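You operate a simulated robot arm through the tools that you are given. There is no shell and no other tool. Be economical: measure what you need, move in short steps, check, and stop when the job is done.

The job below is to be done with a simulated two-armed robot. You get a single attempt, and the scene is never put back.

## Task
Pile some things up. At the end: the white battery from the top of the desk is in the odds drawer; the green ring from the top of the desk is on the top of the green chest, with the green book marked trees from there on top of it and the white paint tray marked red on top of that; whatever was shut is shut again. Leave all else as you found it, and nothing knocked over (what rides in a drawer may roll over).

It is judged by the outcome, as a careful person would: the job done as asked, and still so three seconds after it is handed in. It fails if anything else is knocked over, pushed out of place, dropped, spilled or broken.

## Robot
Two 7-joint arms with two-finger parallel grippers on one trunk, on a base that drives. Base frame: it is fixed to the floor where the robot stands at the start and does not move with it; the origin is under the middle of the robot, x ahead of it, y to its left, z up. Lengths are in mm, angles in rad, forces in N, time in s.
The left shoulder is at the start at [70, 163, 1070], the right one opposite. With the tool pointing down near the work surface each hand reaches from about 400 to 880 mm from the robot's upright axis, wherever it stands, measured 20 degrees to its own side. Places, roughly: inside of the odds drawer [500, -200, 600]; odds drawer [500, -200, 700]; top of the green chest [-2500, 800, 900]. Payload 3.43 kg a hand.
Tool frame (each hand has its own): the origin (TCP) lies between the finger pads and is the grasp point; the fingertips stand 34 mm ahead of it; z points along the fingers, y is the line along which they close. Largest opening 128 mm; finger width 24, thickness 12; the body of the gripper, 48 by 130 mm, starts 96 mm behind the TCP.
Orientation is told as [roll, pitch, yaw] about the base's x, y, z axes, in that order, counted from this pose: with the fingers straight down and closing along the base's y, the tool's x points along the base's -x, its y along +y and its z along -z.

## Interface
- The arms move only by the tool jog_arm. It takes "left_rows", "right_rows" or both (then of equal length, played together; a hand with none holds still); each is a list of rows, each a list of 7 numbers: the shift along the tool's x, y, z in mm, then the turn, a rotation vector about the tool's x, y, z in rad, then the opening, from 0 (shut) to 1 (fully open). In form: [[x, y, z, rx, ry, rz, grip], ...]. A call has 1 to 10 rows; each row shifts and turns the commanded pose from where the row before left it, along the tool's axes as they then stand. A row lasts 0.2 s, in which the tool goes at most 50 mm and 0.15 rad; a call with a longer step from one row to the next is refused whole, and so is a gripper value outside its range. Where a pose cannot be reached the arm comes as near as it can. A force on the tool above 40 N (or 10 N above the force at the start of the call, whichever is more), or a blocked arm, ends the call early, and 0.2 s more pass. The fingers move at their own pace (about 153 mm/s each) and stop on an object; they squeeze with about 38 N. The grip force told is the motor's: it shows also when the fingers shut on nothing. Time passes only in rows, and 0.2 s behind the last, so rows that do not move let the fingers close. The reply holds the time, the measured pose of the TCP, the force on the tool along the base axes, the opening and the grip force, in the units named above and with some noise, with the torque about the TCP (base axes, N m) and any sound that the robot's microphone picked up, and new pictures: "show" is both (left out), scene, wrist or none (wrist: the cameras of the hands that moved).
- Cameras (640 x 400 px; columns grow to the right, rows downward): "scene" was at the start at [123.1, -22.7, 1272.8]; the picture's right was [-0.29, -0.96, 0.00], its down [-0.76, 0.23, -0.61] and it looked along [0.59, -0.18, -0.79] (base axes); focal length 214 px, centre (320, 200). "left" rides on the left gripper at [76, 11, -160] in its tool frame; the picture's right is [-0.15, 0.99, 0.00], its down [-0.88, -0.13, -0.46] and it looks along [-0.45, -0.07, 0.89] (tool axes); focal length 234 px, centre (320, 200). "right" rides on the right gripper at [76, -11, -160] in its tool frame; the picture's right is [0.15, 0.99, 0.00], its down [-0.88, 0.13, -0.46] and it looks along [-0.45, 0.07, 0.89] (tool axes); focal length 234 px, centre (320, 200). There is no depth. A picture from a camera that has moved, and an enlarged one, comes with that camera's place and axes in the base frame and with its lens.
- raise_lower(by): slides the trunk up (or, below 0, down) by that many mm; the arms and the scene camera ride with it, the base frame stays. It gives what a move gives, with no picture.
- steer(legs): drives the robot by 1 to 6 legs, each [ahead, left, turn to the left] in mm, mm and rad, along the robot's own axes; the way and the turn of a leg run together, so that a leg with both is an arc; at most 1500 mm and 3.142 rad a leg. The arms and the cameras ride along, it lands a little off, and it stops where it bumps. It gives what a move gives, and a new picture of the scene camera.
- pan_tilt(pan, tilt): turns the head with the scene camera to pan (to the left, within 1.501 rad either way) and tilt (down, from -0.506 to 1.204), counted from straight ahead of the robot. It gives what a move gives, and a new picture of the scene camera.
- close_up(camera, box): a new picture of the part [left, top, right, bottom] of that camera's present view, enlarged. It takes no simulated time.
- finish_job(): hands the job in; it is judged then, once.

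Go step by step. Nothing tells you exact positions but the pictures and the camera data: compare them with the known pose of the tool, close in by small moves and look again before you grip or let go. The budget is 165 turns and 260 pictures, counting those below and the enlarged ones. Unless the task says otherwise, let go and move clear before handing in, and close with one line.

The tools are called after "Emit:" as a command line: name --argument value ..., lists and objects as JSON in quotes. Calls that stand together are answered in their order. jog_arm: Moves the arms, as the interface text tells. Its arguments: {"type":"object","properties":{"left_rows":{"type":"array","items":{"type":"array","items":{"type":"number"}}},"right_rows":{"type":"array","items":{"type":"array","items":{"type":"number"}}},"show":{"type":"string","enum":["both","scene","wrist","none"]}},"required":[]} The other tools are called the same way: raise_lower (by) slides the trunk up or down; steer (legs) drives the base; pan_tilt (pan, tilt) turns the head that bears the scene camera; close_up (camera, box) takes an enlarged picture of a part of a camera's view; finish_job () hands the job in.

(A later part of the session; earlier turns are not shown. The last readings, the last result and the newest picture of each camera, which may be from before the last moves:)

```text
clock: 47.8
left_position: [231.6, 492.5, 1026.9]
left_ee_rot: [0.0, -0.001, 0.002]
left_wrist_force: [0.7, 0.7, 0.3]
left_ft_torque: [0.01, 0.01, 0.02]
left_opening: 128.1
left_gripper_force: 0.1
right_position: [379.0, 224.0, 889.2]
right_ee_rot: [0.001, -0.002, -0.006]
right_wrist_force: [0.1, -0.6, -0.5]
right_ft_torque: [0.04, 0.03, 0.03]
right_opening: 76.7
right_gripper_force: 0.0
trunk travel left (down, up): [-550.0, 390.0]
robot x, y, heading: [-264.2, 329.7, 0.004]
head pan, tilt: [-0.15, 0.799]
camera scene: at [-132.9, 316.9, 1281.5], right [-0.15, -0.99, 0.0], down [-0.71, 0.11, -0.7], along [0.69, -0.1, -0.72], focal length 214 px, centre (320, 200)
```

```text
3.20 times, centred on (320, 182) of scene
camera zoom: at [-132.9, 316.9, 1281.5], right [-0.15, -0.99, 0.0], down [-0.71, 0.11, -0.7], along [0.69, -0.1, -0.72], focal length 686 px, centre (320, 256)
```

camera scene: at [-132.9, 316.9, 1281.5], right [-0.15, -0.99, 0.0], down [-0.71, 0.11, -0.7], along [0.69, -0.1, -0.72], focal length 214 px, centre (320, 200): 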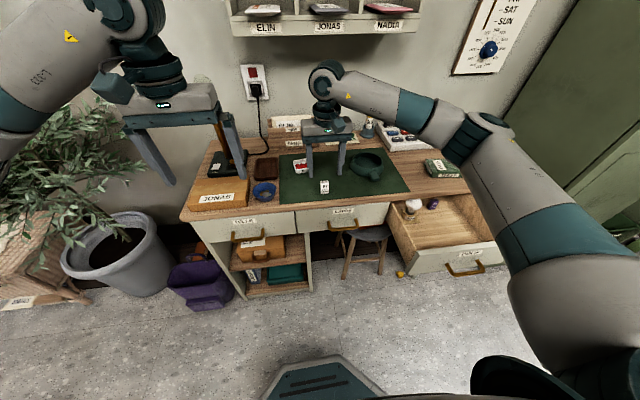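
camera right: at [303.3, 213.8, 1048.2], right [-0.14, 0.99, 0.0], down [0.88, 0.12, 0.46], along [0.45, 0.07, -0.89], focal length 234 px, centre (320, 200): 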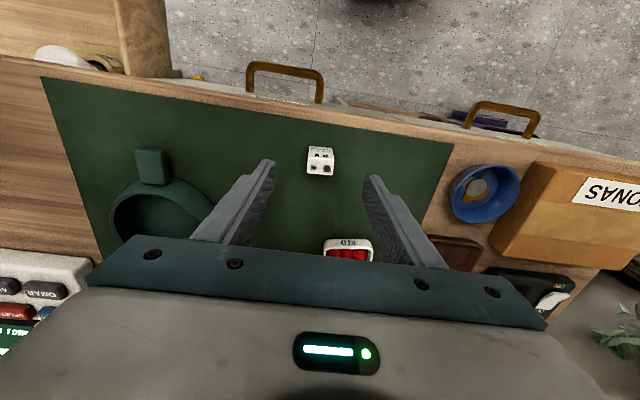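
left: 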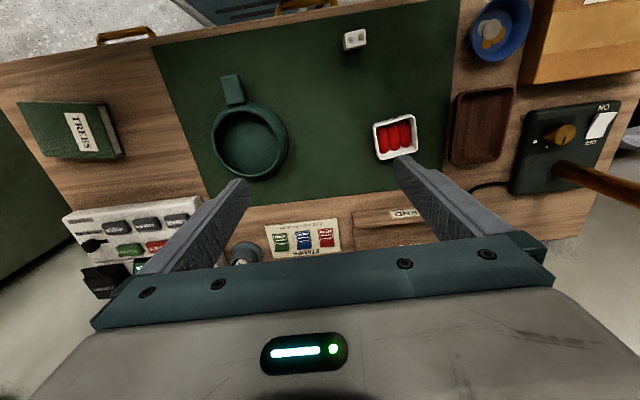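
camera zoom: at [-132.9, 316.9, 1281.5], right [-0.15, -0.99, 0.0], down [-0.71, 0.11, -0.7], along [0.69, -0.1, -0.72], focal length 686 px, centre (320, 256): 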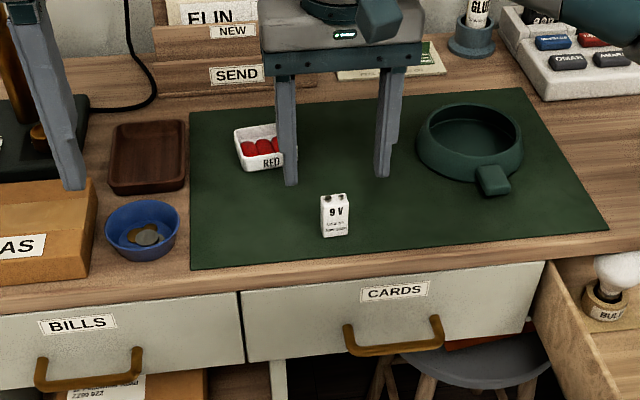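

Battery top is about z 828 and the desk about z 783. I'll descend to z 824 and grip.

Emit:
jog_arm --right_rows '[[2, 0, 30, 0, 0, 0, 0.6], [0, 1, 20, 0, 0, 0, 0.6], [0, 0, 14, 0, 0, 0, 0.6], [0, 0, 0, 0, 0, 0, 0.2], [0, 0, 0, 0, 0, 0, 0], [0, 0, 0, 0, 0, 0, 0]]' --show "wrist"

Emit:
close_up --camera "scene" --box '[260, 120, 380, 195]'

```text
clock: 49.2
left_position: [231.9, 493.3, 1027.0]
left_ee_rot: [-0.002, 0.002, 0.001]
left_wrist_force: [0.8, 0.4, -1.0]
left_ft_torque: [0.05, 0.0, 0.0]
left_opening: 128.3
left_gripper_force: 0.1
right_position: [378.1, 225.9, 824.1]
right_ee_rot: [0.001, -0.002, -0.005]
right_wrist_force: [-0.2, 0.8, -0.3]
right_ft_torque: [0.02, 0.01, -0.01]
right_opening: 25.3
right_gripper_force: 37.8
trunk travel left (down, up): [-550.0, 390.0]
robot x, y, heading: [-264.6, 328.7, 0.001]
head pan, tilt: [-0.15, 0.799]
camera right: at [301.1, 214.7, 984.2], right [-0.14, 0.99, 0.0], down [0.88, 0.13, 0.46], along [0.45, 0.07, -0.89], focal length 234 px, centre (320, 200)
```

right: 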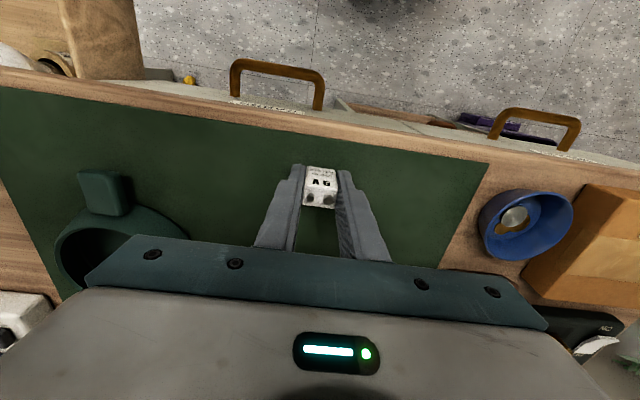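

```text
5.33 times, centred on (320, 158) of scene
camera zoom: at [-132.8, 317.0, 1281.4], right [-0.15, -0.99, 0.0], down [-0.71, 0.11, -0.7], along [0.69, -0.1, -0.72], focal length 1144 px, centre (320, 427)
```

zoom: 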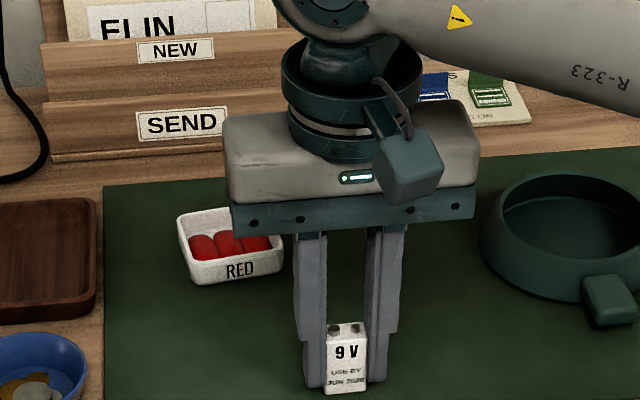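

The battery is held. I'll lift it and drive to bring it over the open drawer.

Emit:
jog_arm --right_rows '[[0, 0, -30, 0, 0, 0, 0], [0, 0, -45, 0, 0, 0, 0], [0, 0, -45, 0, 0, 0, 0]]' --show "none"

Emit:
steer --legs '[[-170, 0, 0], [0, -410, 0]]'

Emit:
pan_tilt --pan -0.3 --tilt 0.9

Emit:
close_up --camera "right" --box '[0, 0, 640, 400]'

```text
clock: 50.0
left_position: [231.0, 494.3, 1027.4]
left_ee_rot: [-0.001, 0.001, 0.002]
left_wrist_force: [0.3, 0.6, 0.1]
left_ft_torque: [-0.01, 0.0, -0.02]
left_opening: 128.1
left_gripper_force: 0.1
right_position: [377.5, 227.2, 945.6]
right_ee_rot: [0.002, -0.002, -0.006]
right_wrist_force: [-0.4, 0.6, -0.6]
right_ft_torque: [-0.01, -0.01, 0.0]
right_opening: 25.5
right_gripper_force: 37.9
trunk travel left (down, up): [-550.0, 390.0]
robot x, y, heading: [-264.5, 328.8, -0.0]
head pan, tilt: [-0.15, 0.799]
```

```text
clock: 53.5
left_position: [61.9, 83.7, 1028.1]
left_ee_rot: [0.0, 0.001, 0.004]
left_wrist_force: [0.2, 0.2, -1.0]
left_ft_torque: [0.02, 0.02, 0.01]
left_opening: 127.9
left_gripper_force: 0.0
right_position: [209.4, -181.8, 945.4]
right_ee_rot: [0.002, 0.0, -0.004]
right_wrist_force: [0.8, 0.0, 0.1]
right_ft_torque: [0.02, -0.01, 0.01]
right_opening: 25.6
right_gripper_force: 38.2
trunk travel left (down, up): [-550.0, 390.0]
robot x, y, heading: [-433.9, -81.6, -0.0]
head pan, tilt: [-0.15, 0.799]
camera scene: at [-302.0, -92.2, 1281.4], right [-0.15, -0.99, 0.0], down [-0.71, 0.11, -0.7], along [0.69, -0.1, -0.72], focal length 214 px, centre (320, 200)
```

scene: 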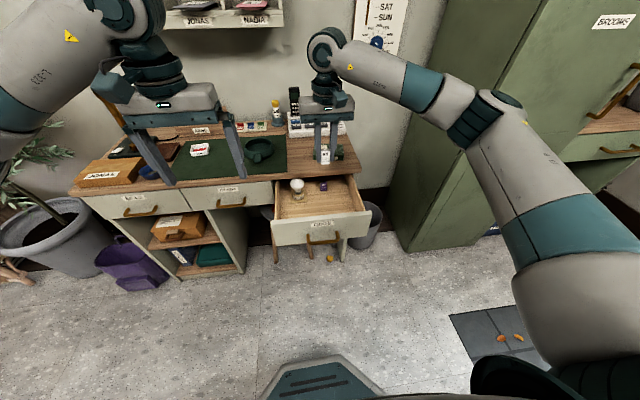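

```text
clock: 54.2
left_position: [61.9, 85.4, 1028.1]
left_ee_rot: [0.0, 0.001, 0.006]
left_wrist_force: [0.2, 0.1, -0.5]
left_ft_torque: [-0.01, 0.04, -0.02]
left_opening: 127.9
left_gripper_force: 0.1
right_position: [209.1, -182.0, 945.2]
right_ee_rot: [0.002, -0.001, -0.002]
right_wrist_force: [0.7, -0.6, -1.1]
right_ft_torque: [-0.01, -0.02, 0.0]
right_opening: 25.5
right_gripper_force: 38.1
trunk travel left (down, up): [-550.0, 390.0]
robot x, y, heading: [-435.0, -81.2, 0.006]
head pan, tilt: [-0.3, 0.901]
camera scene: at [-309.6, -101.9, 1273.5], right [-0.29, -0.96, 0.0], down [-0.75, 0.23, -0.62], along [0.59, -0.18, -0.78], focal length 214 px, centre (320, 200)
```

scene: 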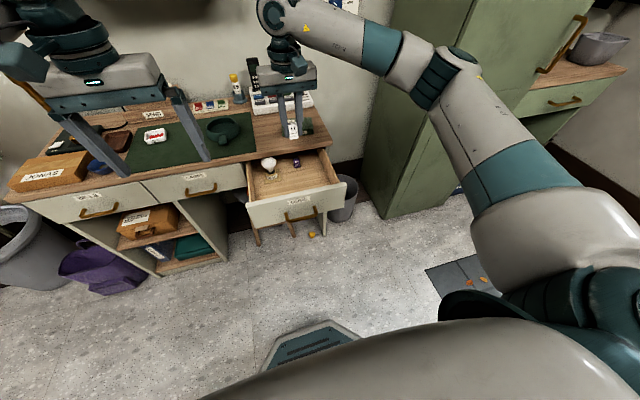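

```text
1.00 times, centred on (320, 200) of right (not enlarged: the box is as wide or as high as the picture)
camera zoom: at [132.1, -193.0, 1104.2], right [-0.14, 0.99, 0.0], down [0.88, 0.13, 0.46], along [0.45, 0.07, -0.89], focal length 234 px, centre (320, 200)
```

zoom: 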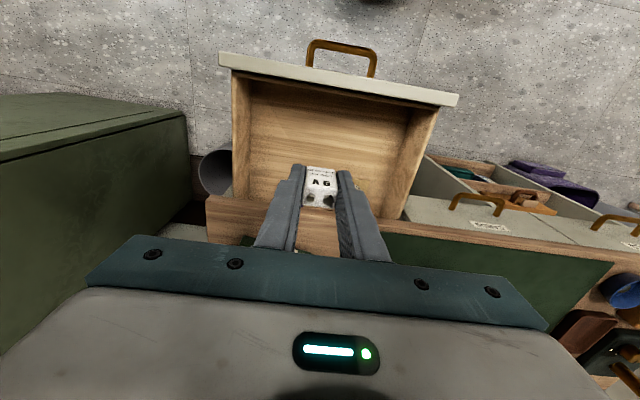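

Emit:
close_up --camera "scene" --box '[230, 120, 370, 240]'

```text
3.33 times, centred on (300, 180) of scene
camera zoom: at [-309.6, -101.9, 1273.5], right [-0.29, -0.96, 0.0], down [-0.75, 0.23, -0.62], along [0.59, -0.18, -0.78], focal length 715 px, centre (387, 267)
```

zoom: 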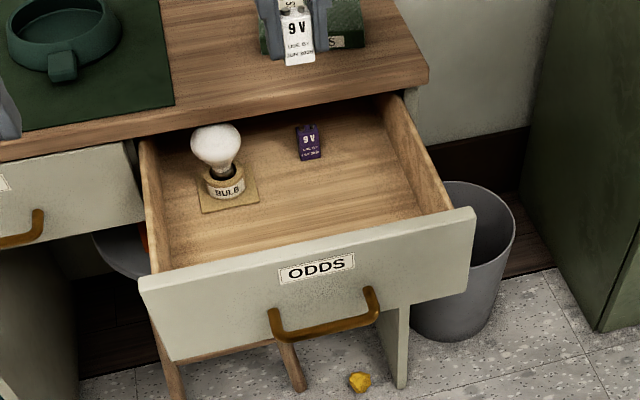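

Drawer interior: x about 125 to 320 visible, y -300 to -20, floor near z 660, and the free area is around (205, -190). I'll lower the battery there.

Emit:
jog_arm --right_rows '[[0, -3, 46, 0, 0, 0, 0], [0, -3, 46, 0, 0, 0, 0], [0, -2, 46, 0, 0, 0, 0], [0, 0, 46, 0, 0, 0, 0], [0, 0, 40, 0, 0, 0, 0]]' --show "none"

Emit:
close_up --camera "scene" --box '[230, 120, 370, 240]'

```text
clock: 55.5
left_position: [61.3, 84.8, 1026.6]
left_ee_rot: [-0.001, -0.001, 0.003]
left_wrist_force: [0.1, -0.5, 0.0]
left_ft_torque: [0.01, 0.06, 0.0]
left_opening: 128.0
left_gripper_force: 0.0
right_position: [210.4, -188.9, 719.4]
right_ee_rot: [0.001, 0.0, -0.004]
right_wrist_force: [0.1, -0.6, -0.3]
right_ft_torque: [0.0, 0.02, 0.04]
right_opening: 25.6
right_gripper_force: 37.8
trunk travel left (down, up): [-550.0, 390.0]
robot x, y, heading: [-435.5, -78.7, 0.002]
head pan, tilt: [-0.3, 0.901]
```

```text
3.33 times, centred on (300, 180) of scene
camera zoom: at [-309.2, -102.2, 1273.5], right [-0.29, -0.96, 0.0], down [-0.75, 0.23, -0.62], along [0.59, -0.18, -0.78], focal length 715 px, centre (387, 267)
```

zoom: 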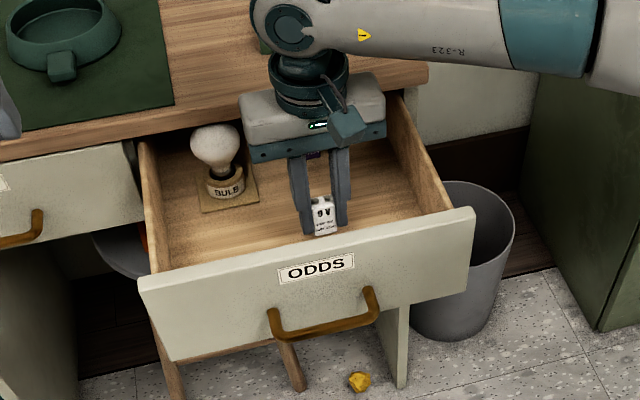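

Emit:
jog_arm --right_rows '[[0, 0, 4, 0, 0, 0, 0], [0, 0, 4, 0, 0, 0, 0], [0, 0, 3, 0, 0, 0, 0]]' --show "none"

Emit:
jog_arm --right_rows '[[0, 0, 3, 0, 0, 0, 0], [0, 0, 2, 0, 0, 0, 0]]' --show "none"

```text
clock: 56.2
left_position: [61.2, 84.1, 1027.0]
left_ee_rot: [0.0, 0.0, 0.003]
left_wrist_force: [-0.1, 1.1, 0.5]
left_ft_torque: [0.01, 0.02, 0.01]
left_opening: 127.9
left_gripper_force: 0.0
right_position: [209.3, -189.4, 708.5]
right_ee_rot: [0.003, 0.0, -0.003]
right_wrist_force: [-0.3, -0.3, -0.5]
right_ft_torque: [-0.01, 0.0, 0.0]
right_opening: 25.5
right_gripper_force: 37.9
trunk travel left (down, up): [-550.0, 390.0]
robot x, y, heading: [-433.8, -79.6, 0.007]
head pan, tilt: [-0.3, 0.901]
```

```text
clock: 56.9
left_position: [62.6, 84.6, 1027.1]
left_ee_rot: [0.0, 0.001, 0.005]
left_wrist_force: [-0.2, -0.2, 0.2]
left_ft_torque: [0.01, -0.02, -0.02]
left_opening: 127.8
left_gripper_force: 0.1
right_position: [209.4, -189.1, 705.4]
right_ee_rot: [0.001, -0.004, -0.003]
right_wrist_force: [0.6, -1.0, -0.8]
right_ft_torque: [0.04, 0.03, -0.04]
right_opening: 25.6
right_gripper_force: 37.6
trunk travel left (down, up): [-550.0, 390.0]
robot x, y, heading: [-431.9, -78.9, 0.005]
head pan, tilt: [-0.3, 0.901]
```

Emit:
jog_arm --right_rows '[[0, 0, 3, 0, 0, 0, 0], [0, 0, 2, 0, 0, 0, 0]]' --show "none"

Emit:
jog_arm --right_rows '[[0, 0, 2, 0, 0, 0, 0], [0, 0, 1, 0, 0, 0, 0]]' --show "none"

Emit:
close_up --camera "scene" --box '[260, 150, 330, 210]'

```text
clock: 57.5
left_position: [61.6, 85.3, 1027.4]
left_ee_rot: [0.0, -0.001, 0.003]
left_wrist_force: [0.0, -0.5, 0.6]
left_ft_torque: [0.0, -0.01, 0.02]
left_opening: 128.1
left_gripper_force: 0.1
right_position: [209.1, -190.8, 699.5]
right_ee_rot: [0.001, -0.004, -0.005]
right_wrist_force: [0.2, -0.5, -0.4]
right_ft_torque: [-0.02, 0.0, -0.02]
right_opening: 25.9
right_gripper_force: 37.9
trunk travel left (down, up): [-550.0, 390.0]
robot x, y, heading: [-435.9, -79.3, 0.006]
head pan, tilt: [-0.3, 0.901]
```

```text
clock: 58.0
left_position: [61.7, 84.5, 1027.1]
left_ee_rot: [-0.003, 0.001, 0.003]
left_wrist_force: [-0.6, 0.4, 0.6]
left_ft_torque: [0.0, 0.03, 0.0]
left_opening: 128.0
left_gripper_force: 0.0
right_position: [209.5, -188.9, 696.2]
right_ee_rot: [0.001, -0.002, -0.004]
right_wrist_force: [-0.2, 0.1, -0.8]
right_ft_torque: [0.0, -0.01, -0.03]
right_opening: 25.4
right_gripper_force: 37.6
trunk travel left (down, up): [-550.0, 390.0]
robot x, y, heading: [-429.8, -77.6, 0.009]
head pan, tilt: [-0.3, 0.901]
```

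```text
6.67 times, centred on (295, 180) of scene
camera zoom: at [-309.6, -102.0, 1273.5], right [-0.29, -0.96, 0.0], down [-0.75, 0.23, -0.62], along [0.59, -0.18, -0.78], focal length 1430 px, centre (487, 333)
```

zoom: 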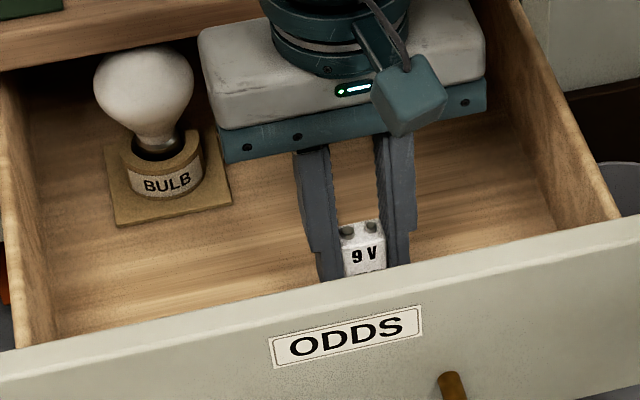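

Emit:
jog_arm --right_rows '[[0, 0, 2, 0, 0, 0, 0], [0, 0, 2, 0, 0, 0, 0]]' --show "none"

Emit:
jog_arm --right_rows '[[0, 0, 2, 0, 0, 0, 0], [0, 0, 1, 0, 0, 0, 0]]' --show "none"

Emit:
jog_arm --right_rows '[[0, 0, 1, 0, 0, 0, 0], [0, 0, 1, 0, 0, 0, 0]]' --show "none"

```text
clock: 58.6
left_position: [61.1, 84.6, 1027.4]
left_ee_rot: [0.0, 0.0, 0.002]
left_wrist_force: [-0.5, 0.1, 0.2]
left_ft_torque: [-0.01, -0.04, 0.04]
left_opening: 128.1
left_gripper_force: 0.1
right_position: [208.9, -189.5, 692.7]
right_ee_rot: [0.004, -0.003, -0.004]
right_wrist_force: [0.3, -0.1, 0.2]
right_ft_torque: [0.02, 0.0, -0.03]
right_opening: 25.8
right_gripper_force: 38.6
trunk travel left (down, up): [-550.0, 390.0]
robot x, y, heading: [-434.9, -76.8, 0.001]
head pan, tilt: [-0.3, 0.901]
```

```text
clock: 59.2
left_position: [61.1, 84.4, 1028.0]
left_ee_rot: [0.0, 0.0, 0.005]
left_wrist_force: [0.3, -0.7, 1.3]
left_ft_torque: [0.01, -0.01, 0.0]
left_opening: 127.8
left_gripper_force: 0.1
right_position: [210.3, -188.0, 688.6]
right_ee_rot: [0.004, -0.001, -0.003]
right_wrist_force: [-0.3, -0.3, -0.6]
right_ft_torque: [-0.04, -0.01, -0.02]
right_opening: 25.8
right_gripper_force: 38.0
trunk travel left (down, up): [-550.0, 390.0]
robot x, y, heading: [-432.9, -80.5, 0.002]
head pan, tilt: [-0.3, 0.901]
```

```text
clock: 59.9
left_position: [61.6, 84.6, 1027.2]
left_ee_rot: [0.001, 0.0, 0.005]
left_wrist_force: [-0.1, -0.3, 0.1]
left_ft_torque: [-0.01, 0.02, -0.02]
left_opening: 128.3
left_gripper_force: 0.2
right_position: [209.5, -190.2, 688.2]
right_ee_rot: [0.002, -0.002, -0.004]
right_wrist_force: [-0.3, -0.1, -0.5]
right_ft_torque: [-0.04, 0.03, -0.05]
right_opening: 25.7
right_gripper_force: 38.3
trunk travel left (down, up): [-550.0, 390.0]
robot x, y, heading: [-432.0, -80.5, 0.001]
head pan, tilt: [-0.3, 0.901]
```

Emit:
jog_arm --right_rows '[[0, 0, 1.5, 0, 0, 0, 0], [0, 0, 1.5, 0, 0, 0, 0]]' --show "none"

Emit:
jog_arm --right_rows '[[0, 0, 1.5, 0, 0, 0, 0], [0, 0, 1.5, 0, 0, 0, 0]]' --show "none"

Emit:
close_up --camera "right" --box '[220, 100, 420, 225]'

Emit:
pan_tilt --pan -0.3 --tilt 1.1

```text
clock: 60.5
left_position: [60.6, 85.3, 1027.4]
left_ee_rot: [0.0, -0.001, 0.002]
left_wrist_force: [-0.3, -0.6, -1.0]
left_ft_torque: [-0.03, 0.01, 0.0]
left_opening: 127.7
left_gripper_force: 0.1
right_position: [209.6, -189.4, 685.5]
right_ee_rot: [0.002, -0.002, -0.003]
right_wrist_force: [0.3, 0.0, 3.6]
right_ft_torque: [-0.04, -0.04, 0.0]
right_opening: 25.5
right_gripper_force: 37.9
trunk travel left (down, up): [-550.0, 390.0]
robot x, y, heading: [-435.1, -79.6, 0.001]
head pan, tilt: [-0.3, 0.901]
```

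```text
clock: 61.0
left_position: [59.2, 84.8, 1028.5]
left_ee_rot: [0.0, -0.001, 0.003]
left_wrist_force: [-0.5, 0.3, 0.1]
left_ft_torque: [0.02, 0.0, -0.01]
left_opening: 127.9
left_gripper_force: 0.1
right_position: [209.1, -189.2, 686.0]
right_ee_rot: [0.002, -0.009, -0.003]
right_wrist_force: [0.5, -2.7, 23.9]
right_ft_torque: [-0.16, 0.03, 0.01]
right_opening: 25.4
right_gripper_force: 38.1
trunk travel left (down, up): [-550.0, 390.0]
robot x, y, heading: [-432.9, -79.7, 0.004]
head pan, tilt: [-0.3, 0.901]
```

```text
3.20 times, centred on (320, 162) of right
camera zoom: at [131.8, -200.6, 844.5], right [-0.14, 0.99, 0.0], down [0.88, 0.13, 0.46], along [0.46, 0.07, -0.89], focal length 749 px, centre (320, 320)
```

zoom: 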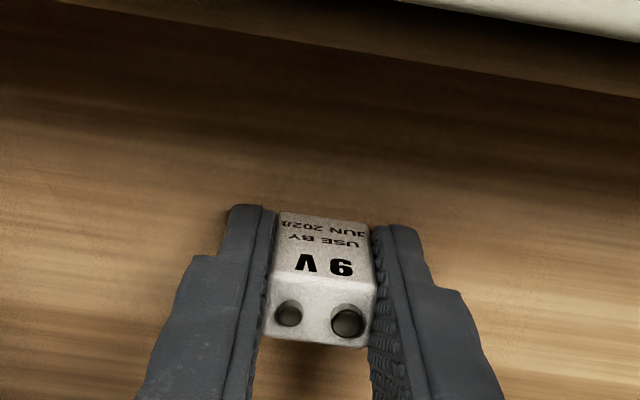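

```text
clock: 61.8
left_position: [59.2, 85.0, 1027.9]
left_ee_rot: [-0.001, -0.004, 0.004]
left_wrist_force: [-0.1, 0.0, 0.2]
left_ft_torque: [0.0, 0.01, 0.0]
left_opening: 128.1
left_gripper_force: 0.1
right_position: [208.3, -189.1, 684.0]
right_ee_rot: [0.002, -0.008, -0.002]
right_wrist_force: [2.4, -2.3, 29.9]
right_ft_torque: [-0.14, -0.06, 0.03]
right_opening: 25.5
right_gripper_force: 38.1
trunk travel left (down, up): [-550.0, 390.0]
robot x, y, heading: [-431.0, -77.2, 0.003]
head pan, tilt: [-0.3, 1.1]
camera scene: at [-324.4, -98.2, 1260.1], right [-0.29, -0.96, 0.0], down [-0.85, 0.26, -0.46], along [0.44, -0.13, -0.89], focal length 214 px, centre (320, 200)
```

scene: 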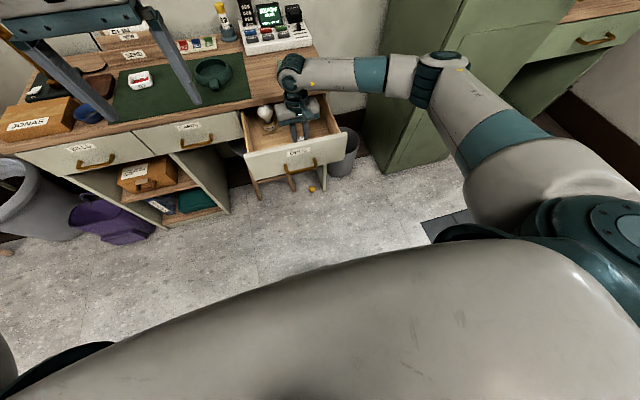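

Contact with the drawer floor. I'll ease up a hair, release and rise.

Emit:
jog_arm --right_rows '[[0, 0, -2, 0, 0, 0, 0], [0, 0, 0, 0, 0, 0, 0.24], [0, 0, 0, 0, 0, 0, 0.4], [0, 0, -10, 0, 0, 0, 0.45], [0, 0, -40, 0, 0, 0, 0.45], [0, 0, -50, 0, 0, 0, 0.45], [0, 0, -50, 0, 0, 0, 0.45], [0, 0, -50, 0, 0, 0, 0.45], [0, 0, -50, 0, 0, 0, 0.45]]' --show "none"

Emit:
pan_tilt --pan -0.3 --tilt 0.9

Emit:
close_up --camera "scene" --box '[230, 120, 370, 240]'

```text
clock: 63.8
left_position: [61.3, 84.4, 1027.9]
left_ee_rot: [0.0, 0.0, 0.003]
left_wrist_force: [-0.1, -0.2, 0.5]
left_ft_torque: [-0.05, -0.01, 0.0]
left_opening: 128.1
left_gripper_force: 0.1
right_position: [207.0, -188.2, 934.4]
right_ee_rot: [0.001, -0.003, -0.002]
right_wrist_force: [-0.6, -0.2, 0.1]
right_ft_torque: [-0.04, 0.03, 0.0]
right_opening: 57.5
right_gripper_force: 0.0
trunk travel left (down, up): [-550.0, 390.0]
robot x, y, heading: [-433.3, -77.7, 0.003]
head pan, tilt: [-0.3, 1.1]
```

```text
clock: 64.5
left_position: [61.6, 83.4, 1027.9]
left_ee_rot: [0.0, -0.001, 0.004]
left_wrist_force: [-0.5, 0.0, -0.6]
left_ft_torque: [-0.02, 0.02, 0.02]
left_opening: 128.0
left_gripper_force: 0.0
right_position: [209.3, -190.4, 933.2]
right_ee_rot: [0.002, -0.004, -0.004]
right_wrist_force: [0.5, 0.1, -0.4]
right_ft_torque: [0.0, 0.01, -0.01]
right_opening: 57.5
right_gripper_force: 0.1
trunk travel left (down, up): [-550.0, 390.0]
robot x, y, heading: [-434.1, -80.8, 0.007]
head pan, tilt: [-0.3, 0.901]
camera scene: at [-309.6, -102.1, 1273.5], right [-0.29, -0.96, 0.0], down [-0.75, 0.23, -0.62], along [0.59, -0.18, -0.78], focal length 214 px, centre (320, 200)
```

scene: 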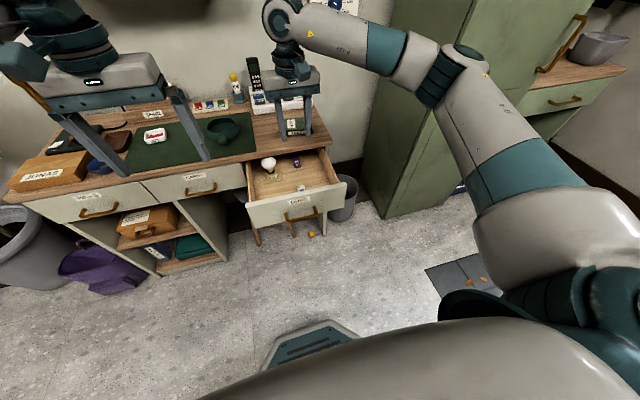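

```text
3.33 times, centred on (300, 180) of scene
camera zoom: at [-309.6, -102.1, 1273.5], right [-0.29, -0.96, 0.0], down [-0.75, 0.23, -0.62], along [0.59, -0.18, -0.78], focal length 715 px, centre (387, 267)
```

zoom: 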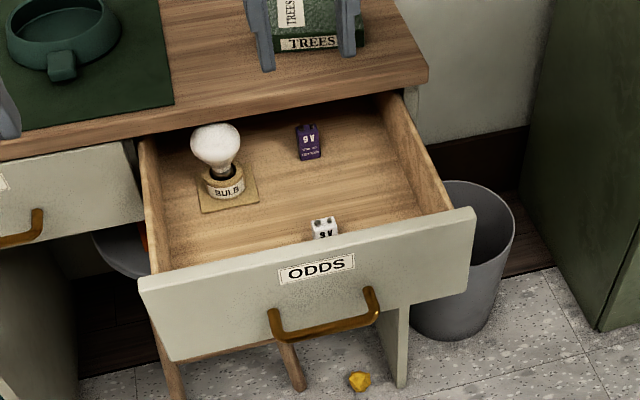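

The battery stands in the drawer. Next I'll close the drawer by pushing on the handle bar with the shut fingers.

Emit:
jog_arm --right_rows '[[45, 8, 0, 0, 0, 0, 0], [45, 8, 0, 0, 0, 0, 0], [45, 8, 0, 0, 0, 0, 0], [45, 2, 0, 0, 0, 0, 0], [0, 0, 48, 0, 0, 0, 0], [0, 0, 48, 0, 0, 0, 0], [0, 0, 48, 0, 0, 0, 0], [0, 0, 48, 0, 0, 0, 0], [0, 0, 48, 0, 0, 0, 0]]' --show "both"

```text
clock: 66.5
left_position: [60.8, 84.6, 1027.1]
left_ee_rot: [0.001, 0.001, 0.005]
left_wrist_force: [0.0, 0.6, 0.0]
left_ft_torque: [-0.03, 0.02, 0.01]
left_opening: 127.9
left_gripper_force: 0.0
right_position: [30.9, -163.5, 692.1]
right_ee_rot: [0.002, -0.003, -0.005]
right_wrist_force: [-0.7, 0.3, -0.4]
right_ft_torque: [0.01, -0.02, 0.06]
right_opening: 0.0
right_gripper_force: 33.0
trunk travel left (down, up): [-550.0, 390.0]
robot x, y, heading: [-432.0, -78.0, 0.004]
head pan, tilt: [-0.3, 0.901]
camera scene: at [-309.3, -102.3, 1273.6], right [-0.29, -0.96, 0.0], down [-0.75, 0.23, -0.62], along [0.59, -0.18, -0.78], focal length 214 px, centre (320, 200)
camera right: at [-46.6, -174.5, 851.9], right [-0.14, 0.99, 0.0], down [0.88, 0.13, 0.46], along [0.45, 0.07, -0.89], focal length 234 px, centre (320, 200)
```

scene: 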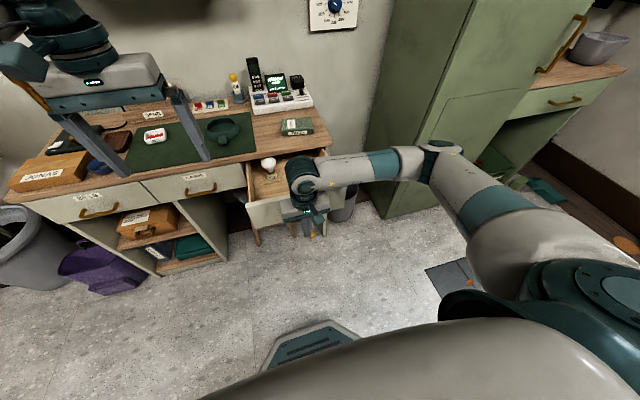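
right: 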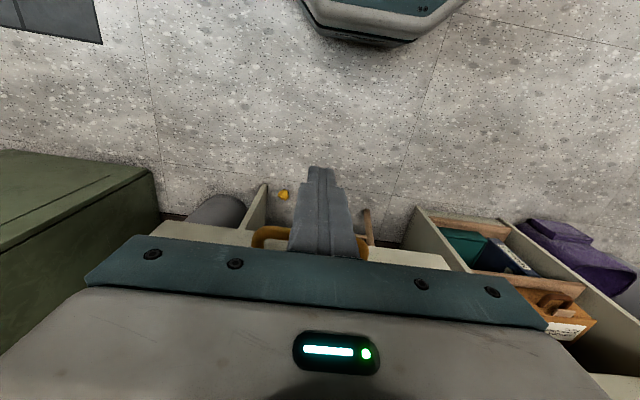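

Emit:
jog_arm --right_rows '[[-15, 0, 0, 0, 0, 0, 0], [-15, 0, 0, 0, 0, 0, 0], [-15, 0, 0, 0, 0, 0, 0], [-15, 0, 0, 0, 0, 0, 0], [-20, 0, 0, 0, 0, 0, 0], [-20, 0, 0, 0, 0, 0, 0], [-20, 0, 0, 0, 0, 0, 0], [-20, 0, 0, 0, 0, 0, 0], [-20, 0, 0, 0, 0, 0, 0], [-20, 0, 0, 0, 0, 0, 0]]' --show "none"

Emit:
jog_arm --right_rows '[[-12, 0, 0, 0, 0, 0, 0], [-10, 0, 0, 0, 0, 0, 0], [-8, 0, 0, 0, 0, 0, 0], [-6, 0, 0, 0, 0, 0, 0], [-6, 0, 0, 0, 0, 0, 0]]' --show "both"

```text
clock: 68.7
left_position: [61.3, 84.3, 1026.2]
left_ee_rot: [0.0, 0.001, 0.001]
left_wrist_force: [0.8, -0.1, 0.2]
left_ft_torque: [0.0, 0.01, -0.02]
left_opening: 127.9
left_gripper_force: 0.0
right_position: [209.8, -163.9, 694.3]
right_ee_rot: [0.002, -0.004, -0.003]
right_wrist_force: [0.0, -0.1, -0.2]
right_ft_torque: [0.01, 0.02, 0.0]
right_opening: 0.0
right_gripper_force: 32.8
trunk travel left (down, up): [-550.0, 390.0]
robot x, y, heading: [-432.4, -79.0, 0.005]
head pan, tilt: [-0.3, 0.901]
```

```text
clock: 69.9
left_position: [63.0, 84.9, 1027.9]
left_ee_rot: [-0.001, -0.001, 0.004]
left_wrist_force: [1.1, -0.1, 0.5]
left_ft_torque: [0.03, 0.02, -0.01]
left_opening: 128.0
left_gripper_force: 0.1
right_position: [251.5, -163.7, 694.5]
right_ee_rot: [0.002, -0.002, -0.004]
right_wrist_force: [-1.1, -0.6, 0.0]
right_ft_torque: [-0.01, -0.03, -0.01]
right_opening: 0.2
right_gripper_force: 33.2
trunk travel left (down, up): [-550.0, 390.0]
robot x, y, heading: [-433.0, -83.0, 0.001]
head pan, tilt: [-0.3, 0.901]
camera scene: at [-309.6, -101.9, 1273.5], right [-0.29, -0.96, 0.0], down [-0.75, 0.23, -0.62], along [0.59, -0.18, -0.78], focal length 214 px, centre (320, 200)
camera right: at [174.8, -174.8, 853.5], right [-0.14, 0.99, 0.0], down [0.88, 0.13, 0.46], along [0.45, 0.07, -0.89], focal length 234 px, centre (320, 200)
```

scene: 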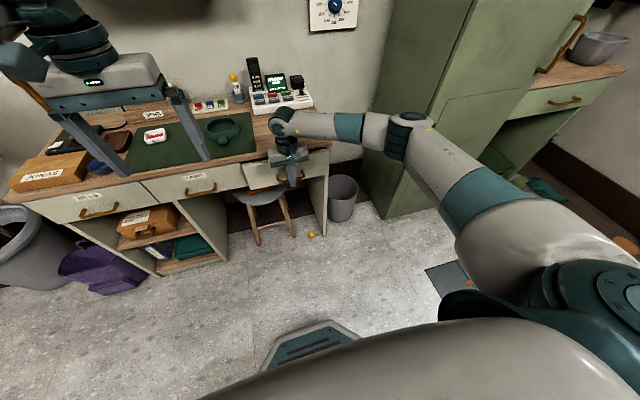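
right: 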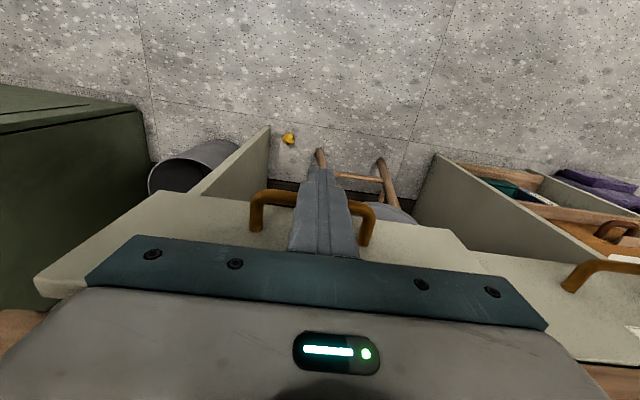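

Emit:
jog_arm --right_rows '[[-6, 0, 0, 0, 0, 0, 0], [-6, 0, 0, 0, 0, 0, 0], [-5, 0, 0, 0, 0, 0, 0], [-4, 0, 0, 0, 0, 0, 0], [-3, 0, 0, 0, 0, 0, 0], [-3, 0, 0, 0, 0, 0, 0]]' --show "none"

Emit:
close_up --camera "scene" --box '[230, 120, 370, 240]'

```text
clock: 71.3
left_position: [60.6, 84.7, 1027.5]
left_ee_rot: [-0.001, 0.001, 0.002]
left_wrist_force: [0.8, 0.0, -0.7]
left_ft_torque: [-0.02, -0.04, 0.04]
left_opening: 128.0
left_gripper_force: 0.0
right_position: [276.8, -163.8, 692.5]
right_ee_rot: [0.001, -0.003, -0.002]
right_wrist_force: [-9.2, -1.5, -0.3]
right_ft_torque: [-0.08, 0.19, 0.01]
right_opening: 0.0
right_gripper_force: 32.2
trunk travel left (down, up): [-550.0, 390.0]
robot x, y, heading: [-435.5, -80.1, 0.009]
head pan, tilt: [-0.3, 0.901]
```

```text
3.33 times, centred on (300, 180) of scene
camera zoom: at [-310.6, -102.1, 1273.6], right [-0.29, -0.96, 0.0], down [-0.75, 0.23, -0.62], along [0.59, -0.18, -0.78], focal length 715 px, centre (387, 267)
```

zoom: 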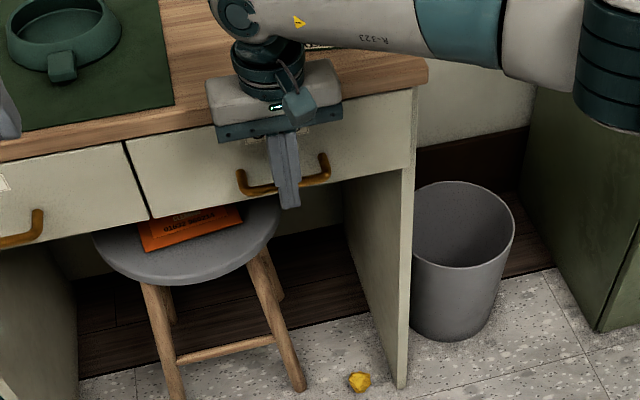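

Emit:
jog_arm --right_rows '[[-2, 0, 0, 0, 0, 0, 0], [-2, 0, 0, 0, 0, 0, 0]]' --show "none"

Emit:
jog_arm --right_rows '[[20, 0, 0, 0, 0, 0, 0], [45, 0, 0, 0, 0, 0, 0], [45, 0, 0, 0, 0, 0, 0], [0, 0, -50, 0, 0, 0, 0], [0, 0, -50, 0, 0, 0, 0], [0, 0, -50, 0, 0, 0, 0], [0, 0, -50, 0, 0, 0, 0], [0, 0, -50, 0, 0, 0, 0], [0, 0, -50, 0, 0, 0, 1]]' --show "none"

Emit:
close_up --camera "scene" --box '[230, 120, 370, 240]'

```text
clock: 71.9
left_position: [58.4, 84.3, 1027.8]
left_ee_rot: [0.001, -0.004, 0.004]
left_wrist_force: [0.2, 0.0, 0.3]
left_ft_torque: [0.0, 0.0, -0.01]
left_opening: 127.8
left_gripper_force: 0.1
right_position: [277.1, -163.7, 693.5]
right_ee_rot: [0.002, 0.003, -0.003]
right_wrist_force: [-39.9, -2.6, -3.1]
right_ft_torque: [0.26, 0.78, -0.03]
right_opening: 0.1
right_gripper_force: 33.1
trunk travel left (down, up): [-550.0, 390.0]
robot x, y, heading: [-432.2, -78.5, 0.001]
head pan, tilt: [-0.3, 0.901]
```

```text
clock: 73.9
left_position: [61.7, 85.0, 1026.8]
left_ee_rot: [-0.001, -0.002, 0.003]
left_wrist_force: [0.3, 0.2, 0.2]
left_ft_torque: [-0.02, 0.01, 0.01]
left_opening: 127.9
left_gripper_force: 0.0
right_position: [171.3, -162.4, 993.0]
right_ee_rot: [0.002, -0.004, -0.001]
right_wrist_force: [-0.6, -0.1, 0.1]
right_ft_torque: [-0.01, -0.01, -0.04]
right_opening: 115.8
right_gripper_force: 0.1
trunk travel left (down, up): [-550.0, 390.0]
robot x, y, heading: [-434.0, -78.5, 0.006]
head pan, tilt: [-0.3, 0.901]
```

```text
3.33 times, centred on (300, 180) of scene
camera zoom: at [-310.6, -101.5, 1273.6], right [-0.29, -0.96, 0.0], down [-0.75, 0.23, -0.62], along [0.59, -0.18, -0.78], focal length 715 px, centre (387, 267)
```

zoom: 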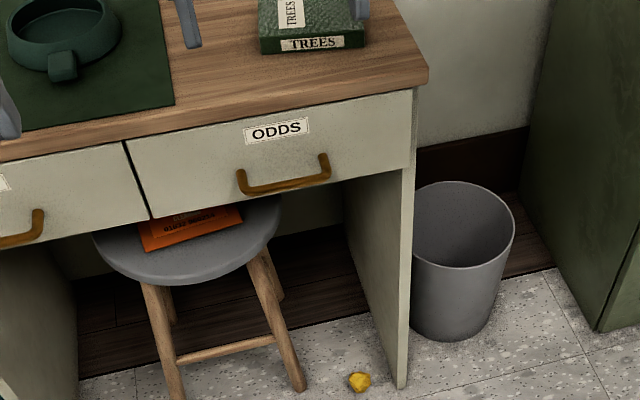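

The drawer is shut. Now I'll drive in so that the left hand is near the ring (about 484, 47) and the right near the book (about 430, -236).

Emit:
steer --legs '[[284, 0, 0]]'

Emit:
close_up --camera "left" --box '[0, 0, 640, 400]'

Emit:
close_up --camera "right" --box '[0, 0, 640, 400]'

```text
clock: 75.9
left_position: [349.2, 84.5, 1027.5]
left_ee_rot: [-0.001, 0.0, 0.002]
left_wrist_force: [0.0, -0.2, -0.6]
left_ft_torque: [0.03, 0.02, 0.0]
left_opening: 127.8
left_gripper_force: 0.1
right_position: [458.8, -162.4, 990.7]
right_ee_rot: [0.002, 0.0, -0.003]
right_wrist_force: [0.5, -0.5, -0.1]
right_ft_torque: [0.04, 0.05, 0.02]
right_opening: 127.7
right_gripper_force: 0.2
trunk travel left (down, up): [-550.0, 390.0]
robot x, y, heading: [-142.9, -77.0, -0.004]
head pan, tilt: [-0.3, 0.901]
camera scene: at [-22.8, -101.5, 1273.5], right [-0.29, -0.96, 0.0], down [-0.75, 0.23, -0.62], along [0.59, -0.18, -0.78], focal length 214 px, centre (320, 200)
```

scene: 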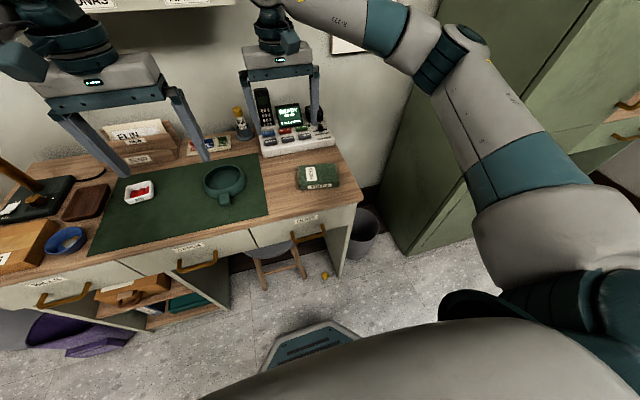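

```text
1.00 times, centred on (320, 200) of left (not enlarged: the box is as wide or as high as the picture)
camera zoom: at [272.9, 95.7, 1185.4], right [0.14, 0.99, 0.0], down [0.88, -0.13, 0.46], along [0.45, -0.07, -0.89], focal length 234 px, centre (320, 200)
```

zoom: 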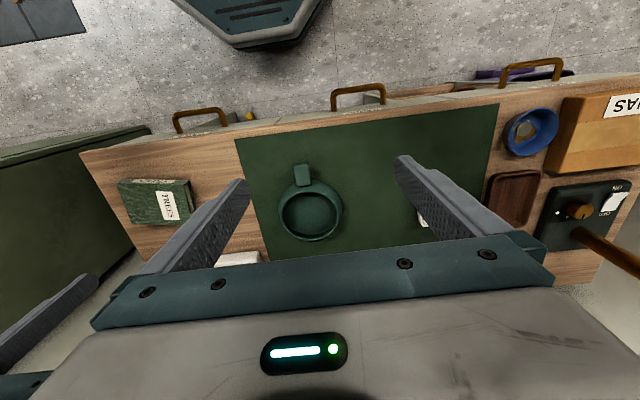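

```text
1.00 times, centred on (320, 200) of right (not enlarged: the box is as wide or as high as the picture)
camera zoom: at [382.1, -174.1, 1151.4], right [-0.14, 0.99, 0.0], down [0.88, 0.13, 0.46], along [0.45, 0.07, -0.89], focal length 234 px, centre (320, 200)
```

zoom: 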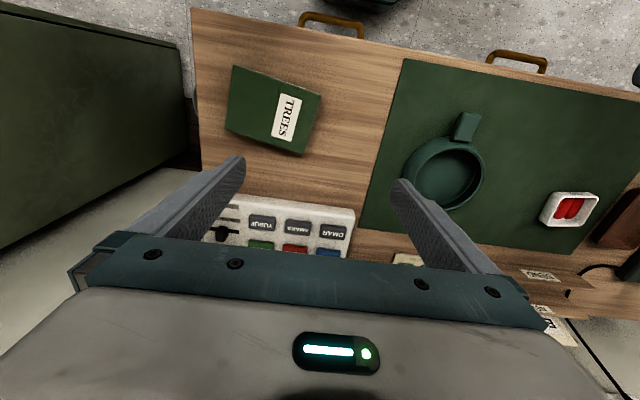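

Emit:
close_up --camera "scene" --box '[110, 140, 270, 240]'

Emit:
close_up --camera "right" --box '[200, 40, 520, 240]'

Emit:
close_up --camera "scene" --box '[250, 130, 370, 205]'

```text
4.00 times, centred on (190, 190) of scene
camera zoom: at [-22.8, -101.5, 1273.5], right [-0.29, -0.96, 0.0], down [-0.75, 0.23, -0.62], along [0.59, -0.18, -0.78], focal length 858 px, centre (840, 240)
```

zoom: 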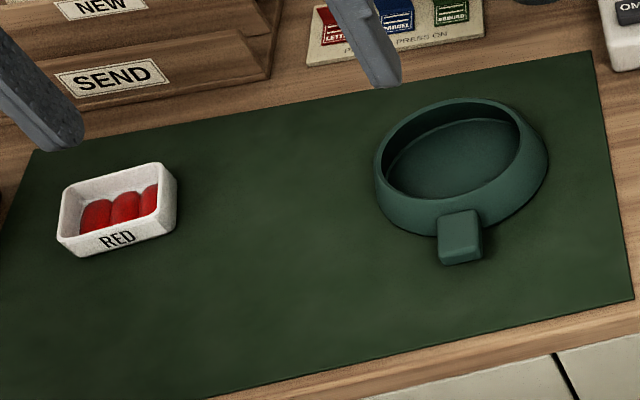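

```text
2.00 times, centred on (360, 140) of right
camera zoom: at [382.1, -174.1, 1151.4], right [-0.14, 0.99, 0.0], down [0.88, 0.13, 0.46], along [0.45, 0.07, -0.89], focal length 468 px, centre (240, 320)
```

zoom: 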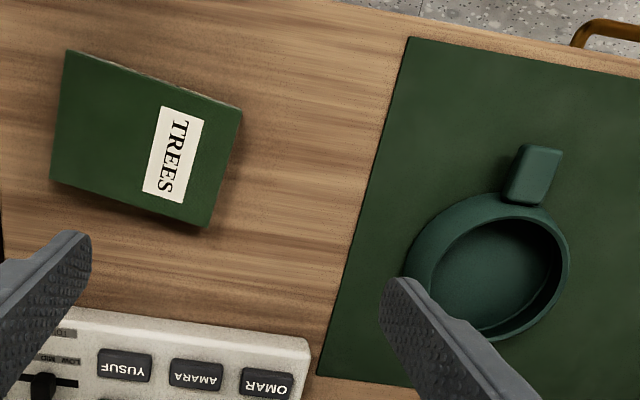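

```text
5.33 times, centred on (310, 168) of scene
camera zoom: at [-22.8, -101.5, 1273.5], right [-0.29, -0.96, 0.0], down [-0.75, 0.23, -0.62], along [0.59, -0.18, -0.78], focal length 1144 px, centre (373, 373)
```

zoom: 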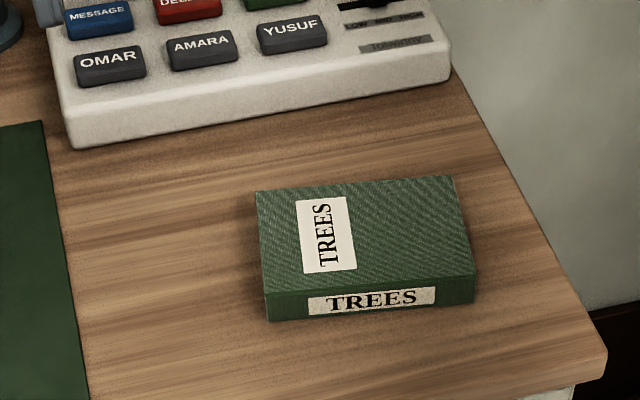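

Ring about (478, 40), tab centre about (411, 40) with its top at z 813. Book 120×82×25, centre about (431, -234), turned about -10.5°. I'll bring the left hand over the tab and yaw the right hand to close across the book's short side.

Emit:
jog_arm --left_rows '[[-15, -11, 36.5, 0, 0, 0, 1], [-15, -11, 36.5, 0, 0, 0, 1], [-15, -11, 36.5, 0, 0, 0, 0.7], [-15, -11, 36.5, 0, 0, 0, 0.6], [0, 0, 0, 0, 0, 0, 0.6], [0, 0, 0, 0, 0, 0, 0.6], [0, 0, 0, 0, 0, 0, 0.6], [0, 0, 0, 0, 0, 0, 0.6], [0, 0, 0, 0, 0, 0, 0.6], [0, 0, 0, 0, 0, 0, 0.6]]' --right_rows '[[0, 0, 0, 0, 0, -0.139, 1], [0, 0, 0, 0, 0, -0.139, 1], [0, 0, 0, 0, 0, -0.139, 1], [0, 0, 0, 0, 0, -0.139, 1], [0, 0, 0, 0, 0, -0.139, 1], [0, 0, 0, 0, 0, -0.139, 1], [0, 0, 0, 0, 0, -0.139, 1], [0, 0, 0, 0, 0, -0.139, 1], [0, 0, 0, 0, 0, -0.139, 1], [0, 0, 0, 0, 0, -0.139, 1]]' --show "both"

```text
clock: 78.1
left_position: [407.8, 42.2, 880.1]
left_ee_rot: [-0.001, 0.0, 0.0]
left_wrist_force: [-0.1, -0.5, 0.3]
left_ft_torque: [-0.01, -0.01, -0.02]
left_opening: 76.7
left_gripper_force: 0.0
right_position: [389.2, -166.6, 992.4]
right_ee_rot: [0.019, -0.01, 1.329]
right_wrist_force: [-0.2, -0.1, -0.4]
right_ft_torque: [-0.03, -0.03, -0.01]
right_opening: 128.0
right_gripper_force: 0.1
right hand out of reach, approached as far as the arm can: row 9, 10
trunk travel left (down, up): [-550.0, 390.0]
robot x, y, heading: [-143.8, -76.6, -0.0]
head pan, tilt: [-0.3, 0.901]
camera scene: at [-23.9, -99.8, 1273.7], right [-0.29, -0.96, 0.0], down [-0.75, 0.23, -0.62], along [0.59, -0.18, -0.78], focal length 214 px, centre (320, 200)
camera right: at [385.0, -245.5, 1152.1], right [-1.0, 0.09, 0.02], down [0.09, 0.88, 0.47], along [0.03, 0.47, -0.88], focal length 234 px, centre (320, 200)
camera left: at [332.1, 54.1, 1039.0], right [0.14, 0.99, 0.0], down [0.88, -0.13, 0.46], along [0.45, -0.07, -0.89], focal length 234 px, centre (320, 200)
```

scene: 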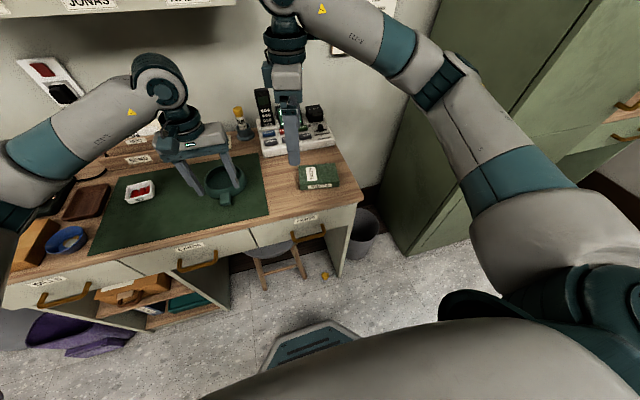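
right: 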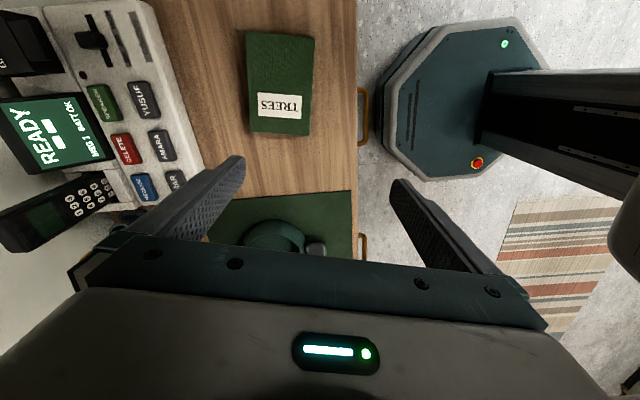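
left: 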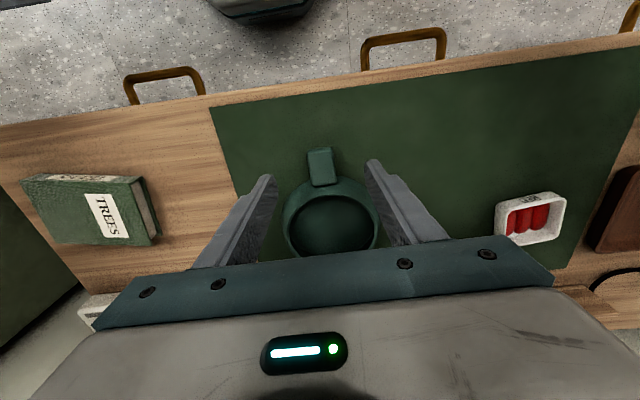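

The tab is centred under the left hand. I'll descend and grip it.

Emit:
jog_arm --left_rows '[[0, 0, 30, 0, 0, 0, 0.5], [0, 0, 15, 0, 0, 0, 0.5], [0, 0, 9, 0, 0, 0, 0.5], [0, 0, 0, 0, 0, 0, 0.15], [0, 0, 0, 0, 0, 0, 0], [0, 0, 0, 0, 0, 0, 0]]' --show "wrist"

Emit:
close_up --camera "scene" --box '[110, 140, 270, 240]'

```text
clock: 79.5
left_position: [408.2, 41.3, 825.9]
left_ee_rot: [0.001, 0.0, 0.003]
left_wrist_force: [0.9, -1.1, -0.4]
left_ft_torque: [-0.03, 0.06, 0.01]
left_opening: 27.1
left_gripper_force: 38.0
right_position: [390.8, -167.2, 993.5]
right_ee_rot: [0.019, -0.013, 1.328]
right_wrist_force: [-0.3, -0.3, -0.4]
right_ft_torque: [-0.03, -0.01, 0.01]
right_opening: 127.9
right_gripper_force: 0.1
trunk travel left (down, up): [-550.0, 390.0]
robot x, y, heading: [-150.2, -79.1, 0.001]
head pan, tilt: [-0.3, 0.901]
camera left: at [332.9, 52.1, 984.8], right [0.14, 0.99, 0.0], down [0.88, -0.13, 0.46], along [0.45, -0.07, -0.89], focal length 234 px, centre (320, 200)
```

left: 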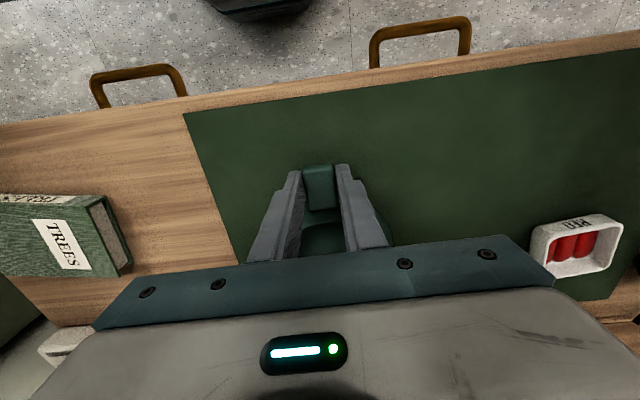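

```text
4.00 times, centred on (190, 190) of scene
camera zoom: at [-23.3, -101.5, 1273.5], right [-0.29, -0.96, 0.0], down [-0.75, 0.23, -0.62], along [0.59, -0.18, -0.78], focal length 858 px, centre (840, 240)
```

zoom: 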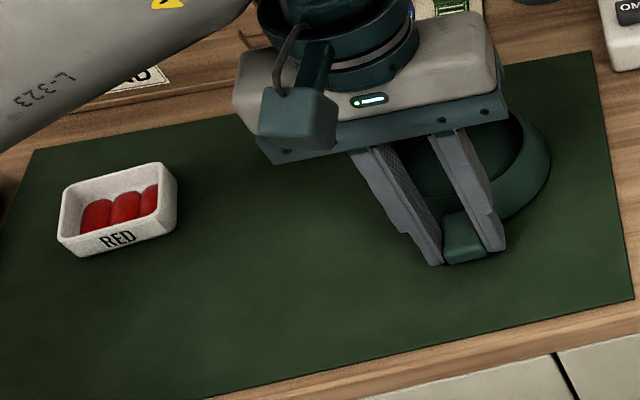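

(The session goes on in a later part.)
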